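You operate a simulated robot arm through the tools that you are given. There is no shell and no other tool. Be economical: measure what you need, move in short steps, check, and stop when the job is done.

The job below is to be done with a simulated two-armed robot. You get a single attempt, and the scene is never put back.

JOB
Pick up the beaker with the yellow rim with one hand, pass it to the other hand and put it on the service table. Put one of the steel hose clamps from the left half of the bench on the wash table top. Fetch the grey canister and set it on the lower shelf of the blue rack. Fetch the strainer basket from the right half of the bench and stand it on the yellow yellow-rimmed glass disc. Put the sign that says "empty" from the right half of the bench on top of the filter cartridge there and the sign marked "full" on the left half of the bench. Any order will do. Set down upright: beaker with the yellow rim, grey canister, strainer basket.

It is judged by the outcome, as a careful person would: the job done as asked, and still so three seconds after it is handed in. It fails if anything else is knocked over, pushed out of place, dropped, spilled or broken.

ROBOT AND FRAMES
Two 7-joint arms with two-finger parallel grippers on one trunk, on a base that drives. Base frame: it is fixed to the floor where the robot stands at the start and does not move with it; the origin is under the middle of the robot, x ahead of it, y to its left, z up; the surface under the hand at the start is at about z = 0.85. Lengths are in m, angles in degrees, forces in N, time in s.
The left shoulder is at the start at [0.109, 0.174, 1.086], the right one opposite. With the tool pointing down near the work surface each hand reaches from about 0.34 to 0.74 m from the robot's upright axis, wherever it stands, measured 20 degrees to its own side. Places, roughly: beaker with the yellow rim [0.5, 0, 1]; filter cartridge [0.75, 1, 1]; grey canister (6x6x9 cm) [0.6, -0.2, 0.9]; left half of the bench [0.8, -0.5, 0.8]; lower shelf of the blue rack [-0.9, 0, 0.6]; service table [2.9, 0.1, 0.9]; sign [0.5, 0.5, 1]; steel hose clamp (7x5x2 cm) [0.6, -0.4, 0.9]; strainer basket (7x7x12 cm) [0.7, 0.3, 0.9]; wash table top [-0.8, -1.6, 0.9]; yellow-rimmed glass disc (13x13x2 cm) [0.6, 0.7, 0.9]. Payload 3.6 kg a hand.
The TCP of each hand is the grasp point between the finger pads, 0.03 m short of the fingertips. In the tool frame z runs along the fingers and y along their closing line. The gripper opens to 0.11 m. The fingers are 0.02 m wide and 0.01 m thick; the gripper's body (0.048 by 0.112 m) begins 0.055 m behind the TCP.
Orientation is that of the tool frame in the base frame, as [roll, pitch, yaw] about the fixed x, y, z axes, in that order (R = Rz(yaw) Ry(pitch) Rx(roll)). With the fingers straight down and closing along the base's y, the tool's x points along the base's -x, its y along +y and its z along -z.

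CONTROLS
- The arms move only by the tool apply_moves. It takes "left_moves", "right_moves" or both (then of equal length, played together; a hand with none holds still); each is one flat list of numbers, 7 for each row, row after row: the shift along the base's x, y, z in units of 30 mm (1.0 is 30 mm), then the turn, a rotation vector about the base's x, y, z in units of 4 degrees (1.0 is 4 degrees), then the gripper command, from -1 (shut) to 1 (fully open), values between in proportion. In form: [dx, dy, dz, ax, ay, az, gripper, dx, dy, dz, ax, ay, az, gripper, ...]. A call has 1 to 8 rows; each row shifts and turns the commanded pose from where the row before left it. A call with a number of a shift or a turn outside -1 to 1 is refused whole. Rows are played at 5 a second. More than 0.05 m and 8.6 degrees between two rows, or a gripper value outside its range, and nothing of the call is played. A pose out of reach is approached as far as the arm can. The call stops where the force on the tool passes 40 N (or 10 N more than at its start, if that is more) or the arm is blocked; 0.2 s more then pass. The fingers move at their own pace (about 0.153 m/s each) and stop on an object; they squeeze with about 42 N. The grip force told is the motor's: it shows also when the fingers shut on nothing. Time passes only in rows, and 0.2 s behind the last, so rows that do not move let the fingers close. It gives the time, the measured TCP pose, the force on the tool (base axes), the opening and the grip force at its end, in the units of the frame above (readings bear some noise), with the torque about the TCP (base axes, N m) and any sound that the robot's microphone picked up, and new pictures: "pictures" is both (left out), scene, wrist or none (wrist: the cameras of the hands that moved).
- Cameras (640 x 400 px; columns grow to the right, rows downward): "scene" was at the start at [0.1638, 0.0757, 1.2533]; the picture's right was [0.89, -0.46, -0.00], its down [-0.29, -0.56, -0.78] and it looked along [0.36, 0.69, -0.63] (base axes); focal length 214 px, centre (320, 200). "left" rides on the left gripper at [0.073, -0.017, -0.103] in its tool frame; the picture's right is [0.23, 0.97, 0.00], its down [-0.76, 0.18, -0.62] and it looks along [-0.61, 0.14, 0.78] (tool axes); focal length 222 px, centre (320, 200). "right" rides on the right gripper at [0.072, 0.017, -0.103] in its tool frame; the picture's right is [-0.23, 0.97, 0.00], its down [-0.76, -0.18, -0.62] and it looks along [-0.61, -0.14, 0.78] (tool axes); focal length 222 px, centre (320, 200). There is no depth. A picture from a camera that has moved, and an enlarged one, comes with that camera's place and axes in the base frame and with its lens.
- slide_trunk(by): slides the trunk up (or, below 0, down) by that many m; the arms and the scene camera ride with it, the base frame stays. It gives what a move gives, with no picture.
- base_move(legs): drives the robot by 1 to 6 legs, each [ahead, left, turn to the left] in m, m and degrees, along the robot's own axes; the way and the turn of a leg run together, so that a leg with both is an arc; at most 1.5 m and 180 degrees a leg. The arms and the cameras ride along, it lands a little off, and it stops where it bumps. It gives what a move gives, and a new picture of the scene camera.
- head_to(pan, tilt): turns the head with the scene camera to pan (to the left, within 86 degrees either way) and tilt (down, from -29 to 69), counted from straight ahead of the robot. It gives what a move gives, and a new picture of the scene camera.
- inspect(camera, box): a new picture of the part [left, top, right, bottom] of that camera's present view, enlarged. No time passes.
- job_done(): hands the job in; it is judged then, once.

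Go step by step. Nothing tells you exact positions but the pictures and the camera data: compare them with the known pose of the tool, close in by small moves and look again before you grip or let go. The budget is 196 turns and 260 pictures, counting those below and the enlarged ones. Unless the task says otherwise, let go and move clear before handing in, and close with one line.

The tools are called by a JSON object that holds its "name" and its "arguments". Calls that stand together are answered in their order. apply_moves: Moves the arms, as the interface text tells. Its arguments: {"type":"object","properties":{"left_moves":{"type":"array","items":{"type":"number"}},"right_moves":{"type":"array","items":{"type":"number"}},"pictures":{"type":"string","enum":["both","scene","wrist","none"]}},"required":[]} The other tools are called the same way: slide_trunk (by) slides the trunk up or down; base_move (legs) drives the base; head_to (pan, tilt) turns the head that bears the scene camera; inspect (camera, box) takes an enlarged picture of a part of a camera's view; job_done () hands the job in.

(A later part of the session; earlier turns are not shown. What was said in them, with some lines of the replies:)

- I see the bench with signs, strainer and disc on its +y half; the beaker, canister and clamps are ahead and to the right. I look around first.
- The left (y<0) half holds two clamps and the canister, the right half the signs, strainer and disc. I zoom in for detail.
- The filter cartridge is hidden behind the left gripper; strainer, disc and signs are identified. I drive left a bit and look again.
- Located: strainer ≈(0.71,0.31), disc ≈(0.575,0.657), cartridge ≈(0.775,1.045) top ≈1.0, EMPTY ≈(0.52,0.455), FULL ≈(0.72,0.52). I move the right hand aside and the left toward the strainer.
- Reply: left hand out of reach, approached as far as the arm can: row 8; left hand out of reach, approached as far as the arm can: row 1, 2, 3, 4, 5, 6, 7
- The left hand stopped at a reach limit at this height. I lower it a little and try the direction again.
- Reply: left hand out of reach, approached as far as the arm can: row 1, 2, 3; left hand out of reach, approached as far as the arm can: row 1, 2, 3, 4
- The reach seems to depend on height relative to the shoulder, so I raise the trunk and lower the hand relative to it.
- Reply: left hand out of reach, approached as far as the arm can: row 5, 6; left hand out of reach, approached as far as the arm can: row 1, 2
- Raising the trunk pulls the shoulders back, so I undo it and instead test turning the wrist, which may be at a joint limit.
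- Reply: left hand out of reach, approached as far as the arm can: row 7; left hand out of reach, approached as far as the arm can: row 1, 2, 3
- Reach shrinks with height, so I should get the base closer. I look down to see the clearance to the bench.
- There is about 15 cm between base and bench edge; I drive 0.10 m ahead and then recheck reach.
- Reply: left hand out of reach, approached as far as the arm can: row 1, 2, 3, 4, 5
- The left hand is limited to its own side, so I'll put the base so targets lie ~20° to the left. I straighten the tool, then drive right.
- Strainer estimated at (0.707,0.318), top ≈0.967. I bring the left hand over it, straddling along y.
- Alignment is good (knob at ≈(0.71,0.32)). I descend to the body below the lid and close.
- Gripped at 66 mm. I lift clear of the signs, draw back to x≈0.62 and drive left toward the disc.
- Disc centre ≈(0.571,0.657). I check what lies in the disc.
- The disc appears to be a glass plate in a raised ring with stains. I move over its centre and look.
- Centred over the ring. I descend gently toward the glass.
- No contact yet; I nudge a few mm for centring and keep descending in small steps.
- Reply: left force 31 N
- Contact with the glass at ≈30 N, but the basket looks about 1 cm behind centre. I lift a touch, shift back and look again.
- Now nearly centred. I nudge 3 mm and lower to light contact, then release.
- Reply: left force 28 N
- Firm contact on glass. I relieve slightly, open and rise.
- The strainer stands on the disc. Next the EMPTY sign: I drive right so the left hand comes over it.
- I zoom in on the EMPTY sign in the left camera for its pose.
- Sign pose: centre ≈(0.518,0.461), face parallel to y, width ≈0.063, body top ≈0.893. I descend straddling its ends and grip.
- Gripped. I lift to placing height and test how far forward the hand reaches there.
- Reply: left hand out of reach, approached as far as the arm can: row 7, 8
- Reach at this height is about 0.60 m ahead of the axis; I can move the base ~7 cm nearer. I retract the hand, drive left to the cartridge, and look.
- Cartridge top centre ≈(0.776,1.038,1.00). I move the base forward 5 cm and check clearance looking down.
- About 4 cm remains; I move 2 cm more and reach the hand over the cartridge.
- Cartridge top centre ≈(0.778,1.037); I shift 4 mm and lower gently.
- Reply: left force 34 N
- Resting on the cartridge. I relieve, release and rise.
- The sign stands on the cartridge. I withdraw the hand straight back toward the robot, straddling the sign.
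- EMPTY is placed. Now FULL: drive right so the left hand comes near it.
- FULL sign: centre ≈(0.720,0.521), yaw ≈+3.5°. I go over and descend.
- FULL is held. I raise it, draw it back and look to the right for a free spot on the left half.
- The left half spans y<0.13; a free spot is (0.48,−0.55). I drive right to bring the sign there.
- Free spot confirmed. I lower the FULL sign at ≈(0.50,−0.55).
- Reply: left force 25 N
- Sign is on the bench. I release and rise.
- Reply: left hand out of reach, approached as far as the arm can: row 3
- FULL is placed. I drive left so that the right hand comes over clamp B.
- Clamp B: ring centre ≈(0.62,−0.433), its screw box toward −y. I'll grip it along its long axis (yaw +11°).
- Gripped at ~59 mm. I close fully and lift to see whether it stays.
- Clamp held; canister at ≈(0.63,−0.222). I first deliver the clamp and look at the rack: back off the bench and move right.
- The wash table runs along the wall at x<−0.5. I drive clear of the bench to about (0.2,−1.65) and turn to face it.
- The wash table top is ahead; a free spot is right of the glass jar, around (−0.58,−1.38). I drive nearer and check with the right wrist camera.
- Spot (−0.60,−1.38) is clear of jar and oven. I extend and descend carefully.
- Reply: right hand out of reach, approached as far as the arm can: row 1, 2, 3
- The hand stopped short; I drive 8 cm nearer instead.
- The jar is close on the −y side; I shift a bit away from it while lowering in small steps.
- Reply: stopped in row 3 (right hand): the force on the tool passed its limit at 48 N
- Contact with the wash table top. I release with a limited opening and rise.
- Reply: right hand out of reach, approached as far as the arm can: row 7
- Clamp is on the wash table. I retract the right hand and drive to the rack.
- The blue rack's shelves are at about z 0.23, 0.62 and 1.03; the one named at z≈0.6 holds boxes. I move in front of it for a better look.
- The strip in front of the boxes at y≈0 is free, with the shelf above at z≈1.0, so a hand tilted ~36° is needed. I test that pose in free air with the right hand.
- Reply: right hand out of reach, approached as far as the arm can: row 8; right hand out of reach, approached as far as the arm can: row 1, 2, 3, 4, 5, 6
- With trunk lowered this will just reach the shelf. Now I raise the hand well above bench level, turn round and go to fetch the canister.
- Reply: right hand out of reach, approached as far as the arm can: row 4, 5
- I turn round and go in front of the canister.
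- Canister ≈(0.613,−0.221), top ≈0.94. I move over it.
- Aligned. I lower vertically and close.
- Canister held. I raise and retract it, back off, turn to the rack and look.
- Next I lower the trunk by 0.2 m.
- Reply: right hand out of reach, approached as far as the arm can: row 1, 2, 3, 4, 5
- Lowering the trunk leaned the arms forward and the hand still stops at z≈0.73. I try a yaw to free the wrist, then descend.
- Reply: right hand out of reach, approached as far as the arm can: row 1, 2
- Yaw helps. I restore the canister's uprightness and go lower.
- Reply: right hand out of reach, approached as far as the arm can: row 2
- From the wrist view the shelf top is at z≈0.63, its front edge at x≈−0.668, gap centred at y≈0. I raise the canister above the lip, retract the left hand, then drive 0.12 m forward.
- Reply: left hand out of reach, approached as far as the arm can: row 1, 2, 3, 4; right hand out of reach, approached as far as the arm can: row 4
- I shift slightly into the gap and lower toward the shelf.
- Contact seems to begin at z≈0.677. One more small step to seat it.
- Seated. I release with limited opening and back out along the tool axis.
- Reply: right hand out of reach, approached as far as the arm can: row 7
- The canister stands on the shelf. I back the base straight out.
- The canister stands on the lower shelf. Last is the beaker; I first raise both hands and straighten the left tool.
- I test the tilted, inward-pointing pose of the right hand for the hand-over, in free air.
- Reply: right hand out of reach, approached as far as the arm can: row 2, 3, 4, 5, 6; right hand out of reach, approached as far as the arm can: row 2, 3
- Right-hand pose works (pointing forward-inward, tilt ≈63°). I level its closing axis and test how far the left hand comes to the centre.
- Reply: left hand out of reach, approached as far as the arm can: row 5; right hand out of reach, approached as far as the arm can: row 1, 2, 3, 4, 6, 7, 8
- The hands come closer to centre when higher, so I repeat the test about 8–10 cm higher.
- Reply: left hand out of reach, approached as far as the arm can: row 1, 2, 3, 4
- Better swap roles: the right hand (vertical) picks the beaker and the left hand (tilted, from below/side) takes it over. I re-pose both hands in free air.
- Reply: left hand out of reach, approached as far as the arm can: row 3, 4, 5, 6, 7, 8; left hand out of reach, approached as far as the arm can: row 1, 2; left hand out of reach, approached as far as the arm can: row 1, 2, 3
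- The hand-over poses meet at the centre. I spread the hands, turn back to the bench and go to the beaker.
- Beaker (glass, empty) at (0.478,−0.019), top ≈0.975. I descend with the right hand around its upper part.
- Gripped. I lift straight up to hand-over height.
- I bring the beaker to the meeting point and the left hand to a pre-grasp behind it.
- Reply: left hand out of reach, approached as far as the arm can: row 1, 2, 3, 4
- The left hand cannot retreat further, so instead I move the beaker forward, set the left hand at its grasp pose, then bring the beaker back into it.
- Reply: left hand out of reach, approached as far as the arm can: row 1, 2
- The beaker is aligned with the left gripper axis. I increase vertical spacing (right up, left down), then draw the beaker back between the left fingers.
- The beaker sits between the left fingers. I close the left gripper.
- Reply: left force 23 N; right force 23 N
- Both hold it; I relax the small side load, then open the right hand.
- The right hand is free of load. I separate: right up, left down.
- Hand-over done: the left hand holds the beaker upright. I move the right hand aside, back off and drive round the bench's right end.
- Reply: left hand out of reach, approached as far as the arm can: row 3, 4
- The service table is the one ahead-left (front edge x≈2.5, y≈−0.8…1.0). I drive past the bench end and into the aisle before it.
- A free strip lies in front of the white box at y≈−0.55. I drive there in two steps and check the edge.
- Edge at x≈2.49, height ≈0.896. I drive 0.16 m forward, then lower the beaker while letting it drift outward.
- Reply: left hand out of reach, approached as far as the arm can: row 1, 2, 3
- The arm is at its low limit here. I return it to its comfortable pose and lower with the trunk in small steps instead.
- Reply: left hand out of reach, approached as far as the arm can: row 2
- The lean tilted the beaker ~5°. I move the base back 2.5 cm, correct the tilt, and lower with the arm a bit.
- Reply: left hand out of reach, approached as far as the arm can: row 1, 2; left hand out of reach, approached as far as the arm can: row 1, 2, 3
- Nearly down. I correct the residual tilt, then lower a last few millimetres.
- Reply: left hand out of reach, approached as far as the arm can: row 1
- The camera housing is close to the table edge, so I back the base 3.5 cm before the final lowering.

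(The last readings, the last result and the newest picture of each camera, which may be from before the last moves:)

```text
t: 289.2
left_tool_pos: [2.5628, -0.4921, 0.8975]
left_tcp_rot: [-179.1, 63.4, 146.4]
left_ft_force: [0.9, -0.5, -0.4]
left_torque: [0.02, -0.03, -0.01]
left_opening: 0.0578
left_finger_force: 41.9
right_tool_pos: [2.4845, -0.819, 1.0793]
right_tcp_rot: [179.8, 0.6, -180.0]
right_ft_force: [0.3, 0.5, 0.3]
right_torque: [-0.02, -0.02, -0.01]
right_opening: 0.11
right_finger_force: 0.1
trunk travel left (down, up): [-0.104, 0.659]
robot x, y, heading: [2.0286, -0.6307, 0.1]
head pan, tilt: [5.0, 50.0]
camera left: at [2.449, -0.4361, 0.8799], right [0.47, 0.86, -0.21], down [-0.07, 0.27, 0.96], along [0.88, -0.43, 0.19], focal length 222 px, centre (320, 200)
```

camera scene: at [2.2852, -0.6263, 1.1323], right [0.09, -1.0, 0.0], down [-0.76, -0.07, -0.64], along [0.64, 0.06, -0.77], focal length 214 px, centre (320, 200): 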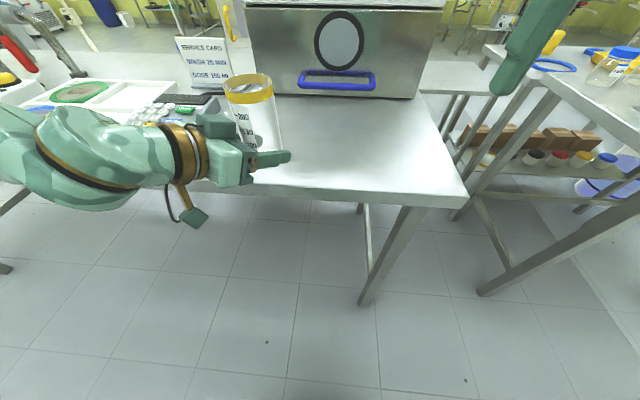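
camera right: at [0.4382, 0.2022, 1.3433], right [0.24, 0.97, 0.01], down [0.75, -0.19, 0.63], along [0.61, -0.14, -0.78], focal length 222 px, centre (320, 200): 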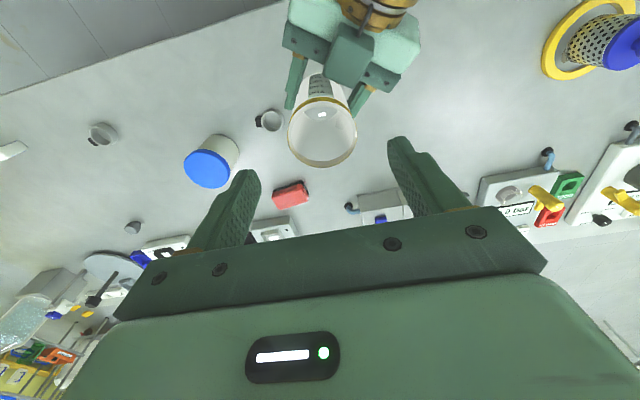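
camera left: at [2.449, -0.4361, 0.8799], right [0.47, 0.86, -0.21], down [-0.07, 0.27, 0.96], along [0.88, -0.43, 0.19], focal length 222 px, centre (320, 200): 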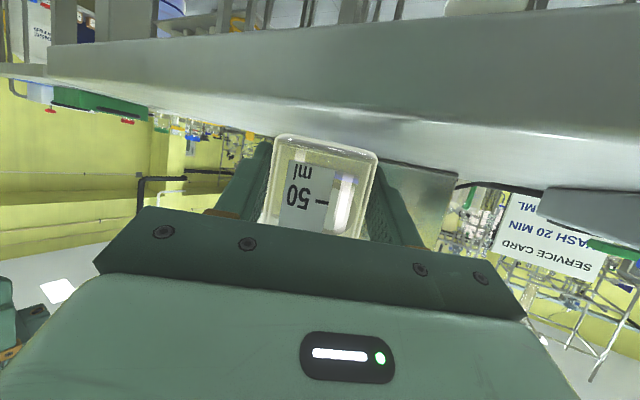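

From this view the table top is lower (≈0.862) and its edge at ≈2.525, so the beaker should go further in. I drive 4 cm forward.

{"name": "base_move", "arguments": {"legs": [[0.04, 0, 0]]}}

{"name": "inspect", "arguments": {"camera": "left", "box": [120, 0, 600, 300]}}

```text
t: 290.1
left_tool_pos: [2.6054, -0.4921, 0.8965]
left_tcp_rot: [-178.9, 63.3, 146.6]
left_ft_force: [1.2, 1.0, -0.9]
left_torque: [0.0, -0.05, -0.05]
left_opening: 0.0579
left_finger_force: 41.9
right_tool_pos: [2.526, -0.8186, 1.0787]
right_tcp_rot: [179.6, 0.4, 180.0]
right_ft_force: [0.1, -0.8, -0.7]
right_torque: [-0.02, 0.0, -0.02]
right_opening: 0.11
right_finger_force: 0.1
trunk travel left (down, up): [-0.104, 0.659]
robot x, y, heading: [2.0671, -0.6341, -0.2]
head pan, tilt: [5.0, 50.0]
camera scene: at [2.3287, -0.6262, 1.1312], right [0.09, -1.0, 0.0], down [-0.76, -0.07, -0.64], along [0.64, 0.06, -0.77], focal length 214 px, centre (320, 200)
```

scene: 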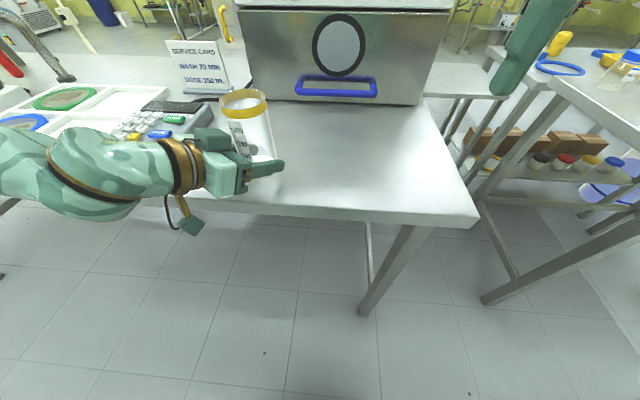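

```text
1.33 times, centred on (360, 150) of left
camera zoom: at [2.4906, -0.436, 0.8789], right [0.46, 0.86, -0.21], down [-0.07, 0.27, 0.96], along [0.88, -0.43, 0.19], focal length 296 px, centre (267, 267)
```

zoom: 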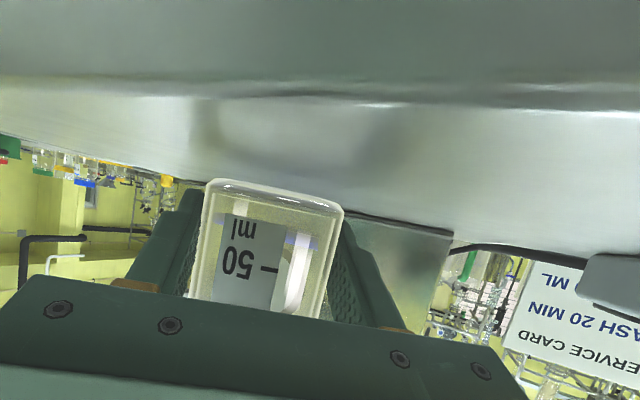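

Now it is well inside the edge. I continue lowering to contact.

{"name": "apply_moves", "arguments": {"left_moves": [0, 0, -0.1, 0, 0, 0, -1, 0, 0, -0.1, 0, 0, 0, -1, 0, 0, 0, 0, 0, 0, -1], "pictures": "none"}}

{"name": "apply_moves", "arguments": {"left_moves": [0, 0, -0.1, 0, 0, 0, -1, 0, 0, 0, 0, 0, 0, -1], "pictures": "none"}}

{"name": "apply_moves", "arguments": {"left_moves": [0, 0, -0.1, 0, 0, 0, -1, 0, 0, 0, 0, 0, 0, -1], "pictures": "wrist"}}

```text
t: 290.9
left_tool_pos: [2.6043, -0.4914, 0.8919]
left_tcp_rot: [-179.1, 63.4, 146.4]
left_ft_force: [0.9, -0.1, -1.5]
left_torque: [0.0, 0.0, -0.01]
left_opening: 0.058
left_finger_force: 42.1
right_tool_pos: [2.5262, -0.8196, 1.0791]
right_tcp_rot: [179.7, 0.5, 180.0]
right_ft_force: [0.1, 0.6, 0.7]
right_torque: [-0.02, -0.03, 0.03]
right_opening: 0.1101
right_finger_force: 0.1
trunk travel left (down, up): [-0.104, 0.659]
robot x, y, heading: [2.0672, -0.631, -0.0]
head pan, tilt: [5.0, 50.0]
```

```text
t: 291.4
left_tool_pos: [2.6034, -0.4915, 0.8907]
left_tcp_rot: [-179.1, 63.4, 146.5]
left_ft_force: [-0.2, -0.1, -0.8]
left_torque: [0.02, 0.01, 0.02]
left_opening: 0.0579
left_finger_force: 42.2
right_tool_pos: [2.5247, -0.8197, 1.0785]
right_tcp_rot: [179.8, 0.5, 180.0]
right_ft_force: [-0.1, 0.1, 0.4]
right_torque: [0.0, -0.04, 0.02]
right_opening: 0.1099
right_finger_force: 0.1
trunk travel left (down, up): [-0.104, 0.659]
robot x, y, heading: [2.0668, -0.6334, -0.1]
head pan, tilt: [5.0, 50.0]
```

```text
t: 292.1
left_tool_pos: [2.6045, -0.4926, 0.8873]
left_tcp_rot: [-179.2, 63.4, 146.3]
left_ft_force: [0.3, -0.9, -0.3]
left_torque: [0.01, 0.01, 0.04]
left_opening: 0.0578
left_finger_force: 41.8
right_tool_pos: [2.5244, -0.8195, 1.0783]
right_tcp_rot: [179.6, 0.4, 179.9]
right_ft_force: [-0.3, 0.0, 0.1]
right_torque: [-0.02, -0.05, 0.0]
right_opening: 0.1099
right_finger_force: 0.2
trunk travel left (down, up): [-0.104, 0.659]
robot x, y, heading: [2.0685, -0.6338, -0.4]
head pan, tilt: [5.0, 50.0]
camera left: at [2.4896, -0.4358, 0.8679], right [0.47, 0.86, -0.21], down [-0.08, 0.27, 0.96], along [0.88, -0.43, 0.19], focal length 222 px, centre (320, 200)
```

left: 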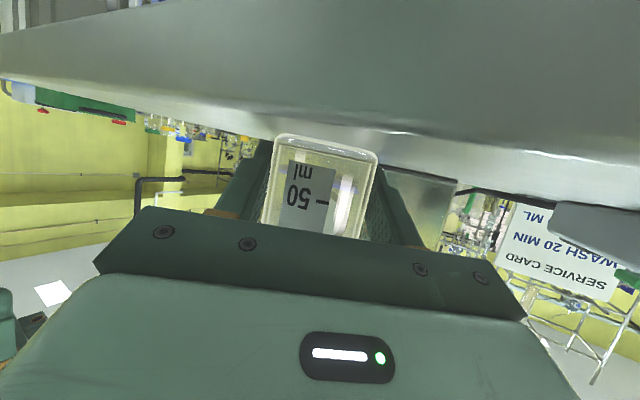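

{"name": "apply_moves", "arguments": {"left_moves": [0, 0, -0.08, 0, 0, 0, -1, 0, 0, 0, 0, 0, 0, -1], "pictures": "none"}}

{"name": "apply_moves", "arguments": {"left_moves": [0, 0, -0.08, 0, 0, 0, -1, 0, 0, 0, 0, 0, 0, -1], "pictures": "none"}}

{"name": "apply_moves", "arguments": {"left_moves": [0, 0, -0.08, 0, 0, 0, -1, 0, 0, 0, 0, 0, 0, -1], "pictures": "none"}}

```text
t: 292.6
left_tool_pos: [2.6043, -0.4932, 0.8854]
left_tcp_rot: [-179.6, 63.5, 146.1]
left_ft_force: [1.8, 0.9, 10.1]
left_torque: [0.25, -0.04, -0.02]
left_opening: 0.058
left_finger_force: 41.4
right_tool_pos: [2.5241, -0.8198, 1.0785]
right_tcp_rot: [179.7, 0.5, 180.0]
right_ft_force: [-0.4, 0.1, 0.2]
right_torque: [0.01, -0.01, 0.01]
right_opening: 0.11
right_finger_force: 0.1
trunk travel left (down, up): [-0.104, 0.659]
robot x, y, heading: [2.0654, -0.6363, -0.1]
head pan, tilt: [5.0, 50.0]
```

```text
t: 293.2
left_tool_pos: [2.604, -0.4924, 0.8849]
left_tcp_rot: [-179.8, 63.8, 145.9]
left_ft_force: [4.7, 2.3, 28.1]
left_torque: [0.13, -0.18, 0.17]
left_opening: 0.058
left_finger_force: 41.8
right_tool_pos: [2.5217, -0.8199, 1.0814]
right_tcp_rot: [179.6, 0.7, -180.0]
right_ft_force: [0.8, 0.5, -0.4]
right_torque: [0.0, 0.02, 0.0]
right_opening: 0.1101
right_finger_force: 0.1
trunk travel left (down, up): [-0.104, 0.659]
robot x, y, heading: [2.0642, -0.633, 0.3]
head pan, tilt: [5.0, 50.0]
```

```text
t: 293.9
left_tool_pos: [2.603, -0.4939, 0.8815]
left_tcp_rot: [-179.7, 63.8, 146.0]
left_ft_force: [4.2, 4.0, 35.9]
left_torque: [0.17, -0.34, 0.05]
left_opening: 0.0577
left_finger_force: 42.4
right_tool_pos: [2.5221, -0.8201, 1.0808]
right_tcp_rot: [179.7, 0.8, -179.9]
right_ft_force: [-0.6, 0.0, -0.3]
right_torque: [0.01, 0.0, -0.02]
right_opening: 0.11
right_finger_force: 0.1
trunk travel left (down, up): [-0.104, 0.659]
robot x, y, heading: [2.066, -0.6351, 0.1]
head pan, tilt: [5.0, 50.0]
```

Firm contact. I relieve the load, open moderately and look.

{"name": "apply_moves", "arguments": {"left_moves": [0, 0, 0.12, 0, 0, 0, -1, 0, 0, 0, 0, 0, 0, 0.12, 0, 0, 0, 0, 0, 0, 0.25, 0, 0, 0, 0, 0, 0, 0.4, 0, 0, 0, 0, 0, 0, 0.4], "pictures": "both"}}

```text
t: 295.1
left_tool_pos: [2.6038, -0.4914, 0.882]
left_tcp_rot: [-179.2, 63.3, 146.6]
left_ft_force: [-5.2, -3.1, 6.9]
left_torque: [0.08, -0.15, 0.01]
left_opening: 0.074
left_finger_force: 0.0
right_tool_pos: [2.5244, -0.8193, 1.078]
right_tcp_rot: [179.7, 0.6, -179.9]
right_ft_force: [0.5, 0.3, -0.5]
right_torque: [0.02, 0.0, -0.02]
right_opening: 0.1099
right_finger_force: 0.1
trunk travel left (down, up): [-0.104, 0.659]
robot x, y, heading: [2.0642, -0.6365, 0.1]
head pan, tilt: [5.0, 50.0]
camera scene: at [2.3257, -0.6265, 1.132], right [0.09, -1.0, 0.0], down [-0.76, -0.07, -0.64], along [0.64, 0.06, -0.77], focal length 214 px, centre (320, 200)
camera left: at [2.4885, -0.436, 0.8644], right [0.46, 0.86, -0.21], down [-0.07, 0.27, 0.96], along [0.88, -0.43, 0.19], focal length 222 px, centre (320, 200)
```

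scene: 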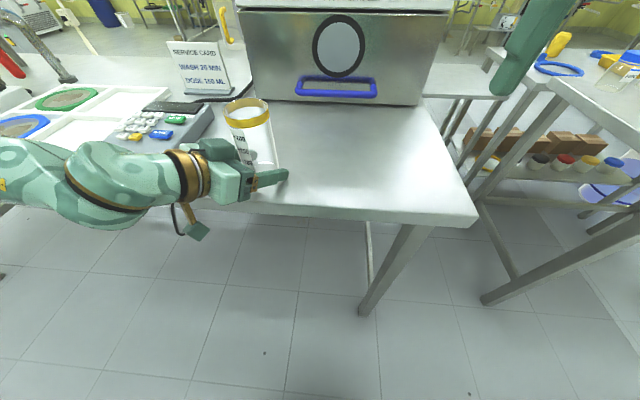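
left: 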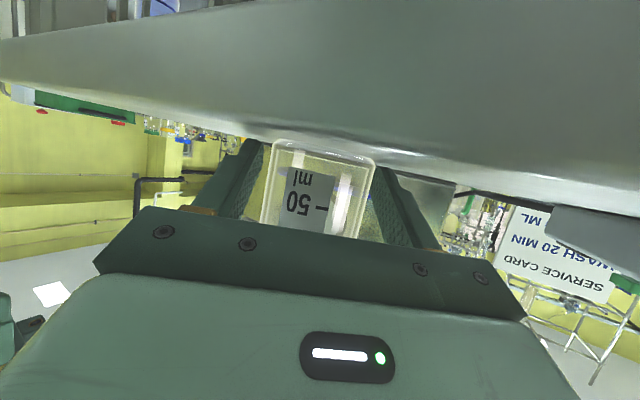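

{"name": "apply_moves", "arguments": {"left_moves": [0, 0, 0.12, 0, 0, 0, 0.4, 0, 0, 0, 0, 0, 0, 0.4], "pictures": "none"}}

{"name": "inspect", "arguments": {"camera": "left", "box": [200, 110, 460, 260]}}

```text
t: 295.6
left_tool_pos: [2.6039, -0.4926, 0.8856]
left_tcp_rot: [-178.9, 63.4, 146.5]
left_ft_force: [0.2, 0.2, 0.2]
left_torque: [0.02, 0.02, 0.01]
left_opening: 0.0772
left_finger_force: 0.2
right_tool_pos: [2.5251, -0.8194, 1.079]
right_tcp_rot: [179.7, 0.5, -180.0]
right_ft_force: [-0.3, 0.2, 0.2]
right_torque: [0.0, -0.02, 0.0]
right_opening: 0.1099
right_finger_force: 0.0
trunk travel left (down, up): [-0.104, 0.659]
robot x, y, heading: [2.0672, -0.6326, -0.1]
head pan, tilt: [5.0, 50.0]
```

```text
2.46 times, centred on (330, 185) of left
camera zoom: at [2.4897, -0.4357, 0.8677], right [0.46, 0.86, -0.21], down [-0.07, 0.27, 0.96], along [0.88, -0.43, 0.19], focal length 547 px, centre (295, 237)
```

zoom: 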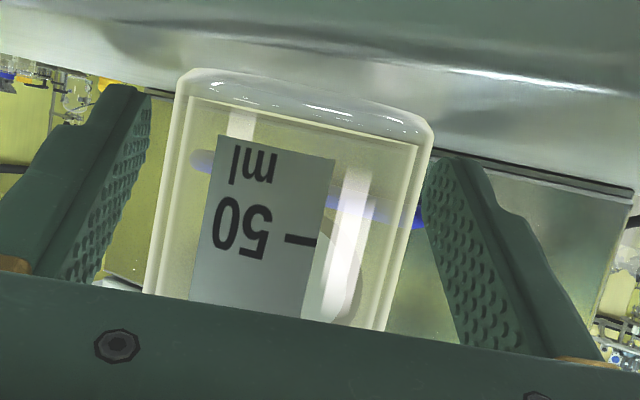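

I open a bit more so both fingers clear, then back straight out with the base.

{"name": "apply_moves", "arguments": {"left_moves": [0.08, 0.13, 0, 0, 0, 0, 0.5, 0, 0, 0, 0, 0, 0, 0.8, 0, 0, 0, 0, 0, 0, 0.8], "pictures": "none"}}

{"name": "base_move", "arguments": {"legs": [[-0.125, 0.083, 0]]}}

```text
t: 296.4
left_tool_pos: [2.6074, -0.4886, 0.8874]
left_tcp_rot: [-179.2, 63.4, 146.5]
left_ft_force: [-0.3, 0.6, -0.3]
left_torque: [0.02, -0.02, -0.02]
left_opening: 0.099
left_finger_force: 0.1
right_tool_pos: [2.524, -0.8179, 1.079]
right_tcp_rot: [179.7, 0.5, -179.9]
right_ft_force: [0.1, 0.1, -0.3]
right_torque: [0.03, -0.01, 0.03]
right_opening: 0.11
right_finger_force: 0.1
trunk travel left (down, up): [-0.104, 0.659]
robot x, y, heading: [2.0659, -0.634, -0.1]
head pan, tilt: [5.0, 50.0]
```

```text
t: 297.8
left_tool_pos: [2.4827, -0.4049, 0.887]
left_tcp_rot: [-179.1, 63.5, 146.3]
left_ft_force: [-0.7, 0.5, 1.0]
left_torque: [-0.02, 0.01, -0.01]
left_opening: 0.0989
left_finger_force: 0.0
right_tool_pos: [2.3989, -0.7356, 1.0799]
right_tcp_rot: [179.7, 0.7, 179.9]
right_ft_force: [-0.6, 0.6, -0.4]
right_torque: [0.0, -0.04, -0.02]
right_opening: 0.11
right_finger_force: 0.1
trunk travel left (down, up): [-0.104, 0.659]
robot x, y, heading: [1.9407, -0.5484, 0.0]
head pan, tilt: [5.0, 50.0]
camera scene: at [2.2013, -0.5424, 1.132], right [0.09, -1.0, 0.0], down [-0.76, -0.07, -0.64], along [0.64, 0.05, -0.77], focal length 214 px, centre (320, 200)
```

scene: 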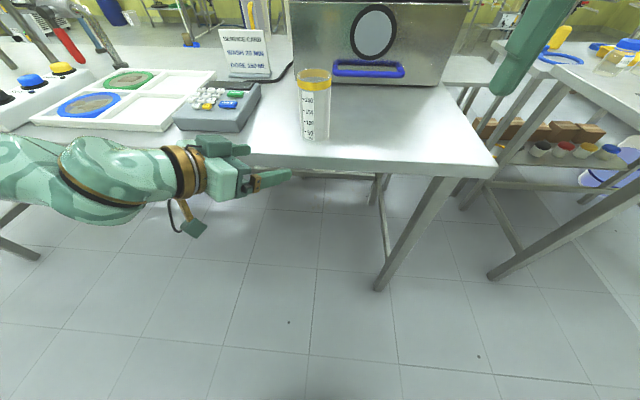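

The beaker stands upright on the service table. I back fully clear and check once.

{"name": "base_move", "arguments": {"legs": [[-0.2, 0, 0]]}}

{"name": "inspect", "arguments": {"camera": "scene", "box": [240, 40, 440, 165]}}

```text
t: 299.4
left_tool_pos: [2.2828, -0.4052, 0.8866]
left_tcp_rot: [-179.2, 63.5, 146.3]
left_ft_force: [0.5, 0.2, -0.5]
left_torque: [0.04, 0.02, 0.03]
left_opening: 0.0988
left_finger_force: 0.1
right_tool_pos: [2.1999, -0.7354, 1.0796]
right_tcp_rot: [179.7, 0.6, -180.0]
right_ft_force: [-1.0, -0.9, -0.6]
right_torque: [0.01, -0.02, 0.0]
right_opening: 0.1098
right_finger_force: 0.2
trunk travel left (down, up): [-0.104, 0.659]
robot x, y, heading: [1.7424, -0.5491, -0.2]
head pan, tilt: [5.0, 50.0]
camera scene: at [2.0023, -0.5426, 1.1321], right [0.09, -1.0, 0.0], down [-0.76, -0.07, -0.64], along [0.64, 0.06, -0.77], focal length 214 px, centre (320, 200)
```

scene: 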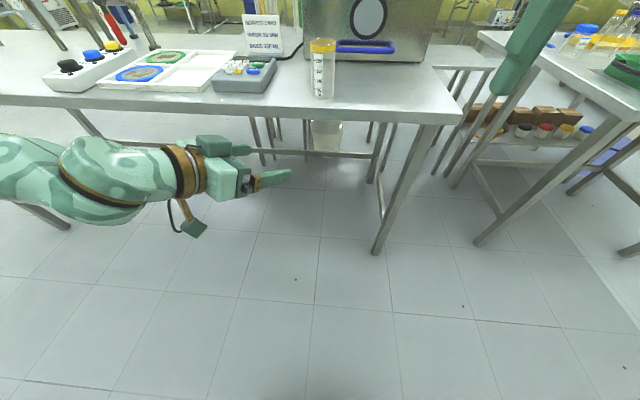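

```text
3.20 times, centred on (340, 102) of scene
camera zoom: at [2.0023, -0.5426, 1.1321], right [0.09, -1.0, 0.0], down [-0.76, -0.07, -0.64], along [0.64, 0.06, -0.77], focal length 686 px, centre (256, 512)
```

zoom: 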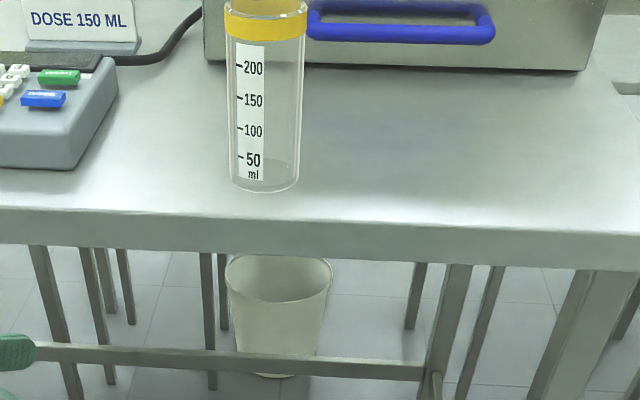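

The beaker stands upright on the service table, all the other items are in place and both hands are clear, so I hand the job in.

{"name": "job_done", "arguments": {}}

```text
The job is handed in.
```

I finished every item in the job and handed it in: the beaker, clamp, canister, strainer basket and both signs are where you asked. The beaker was passed from the right hand to the left in mid-air and stands upright, close to the front edge of the service table.
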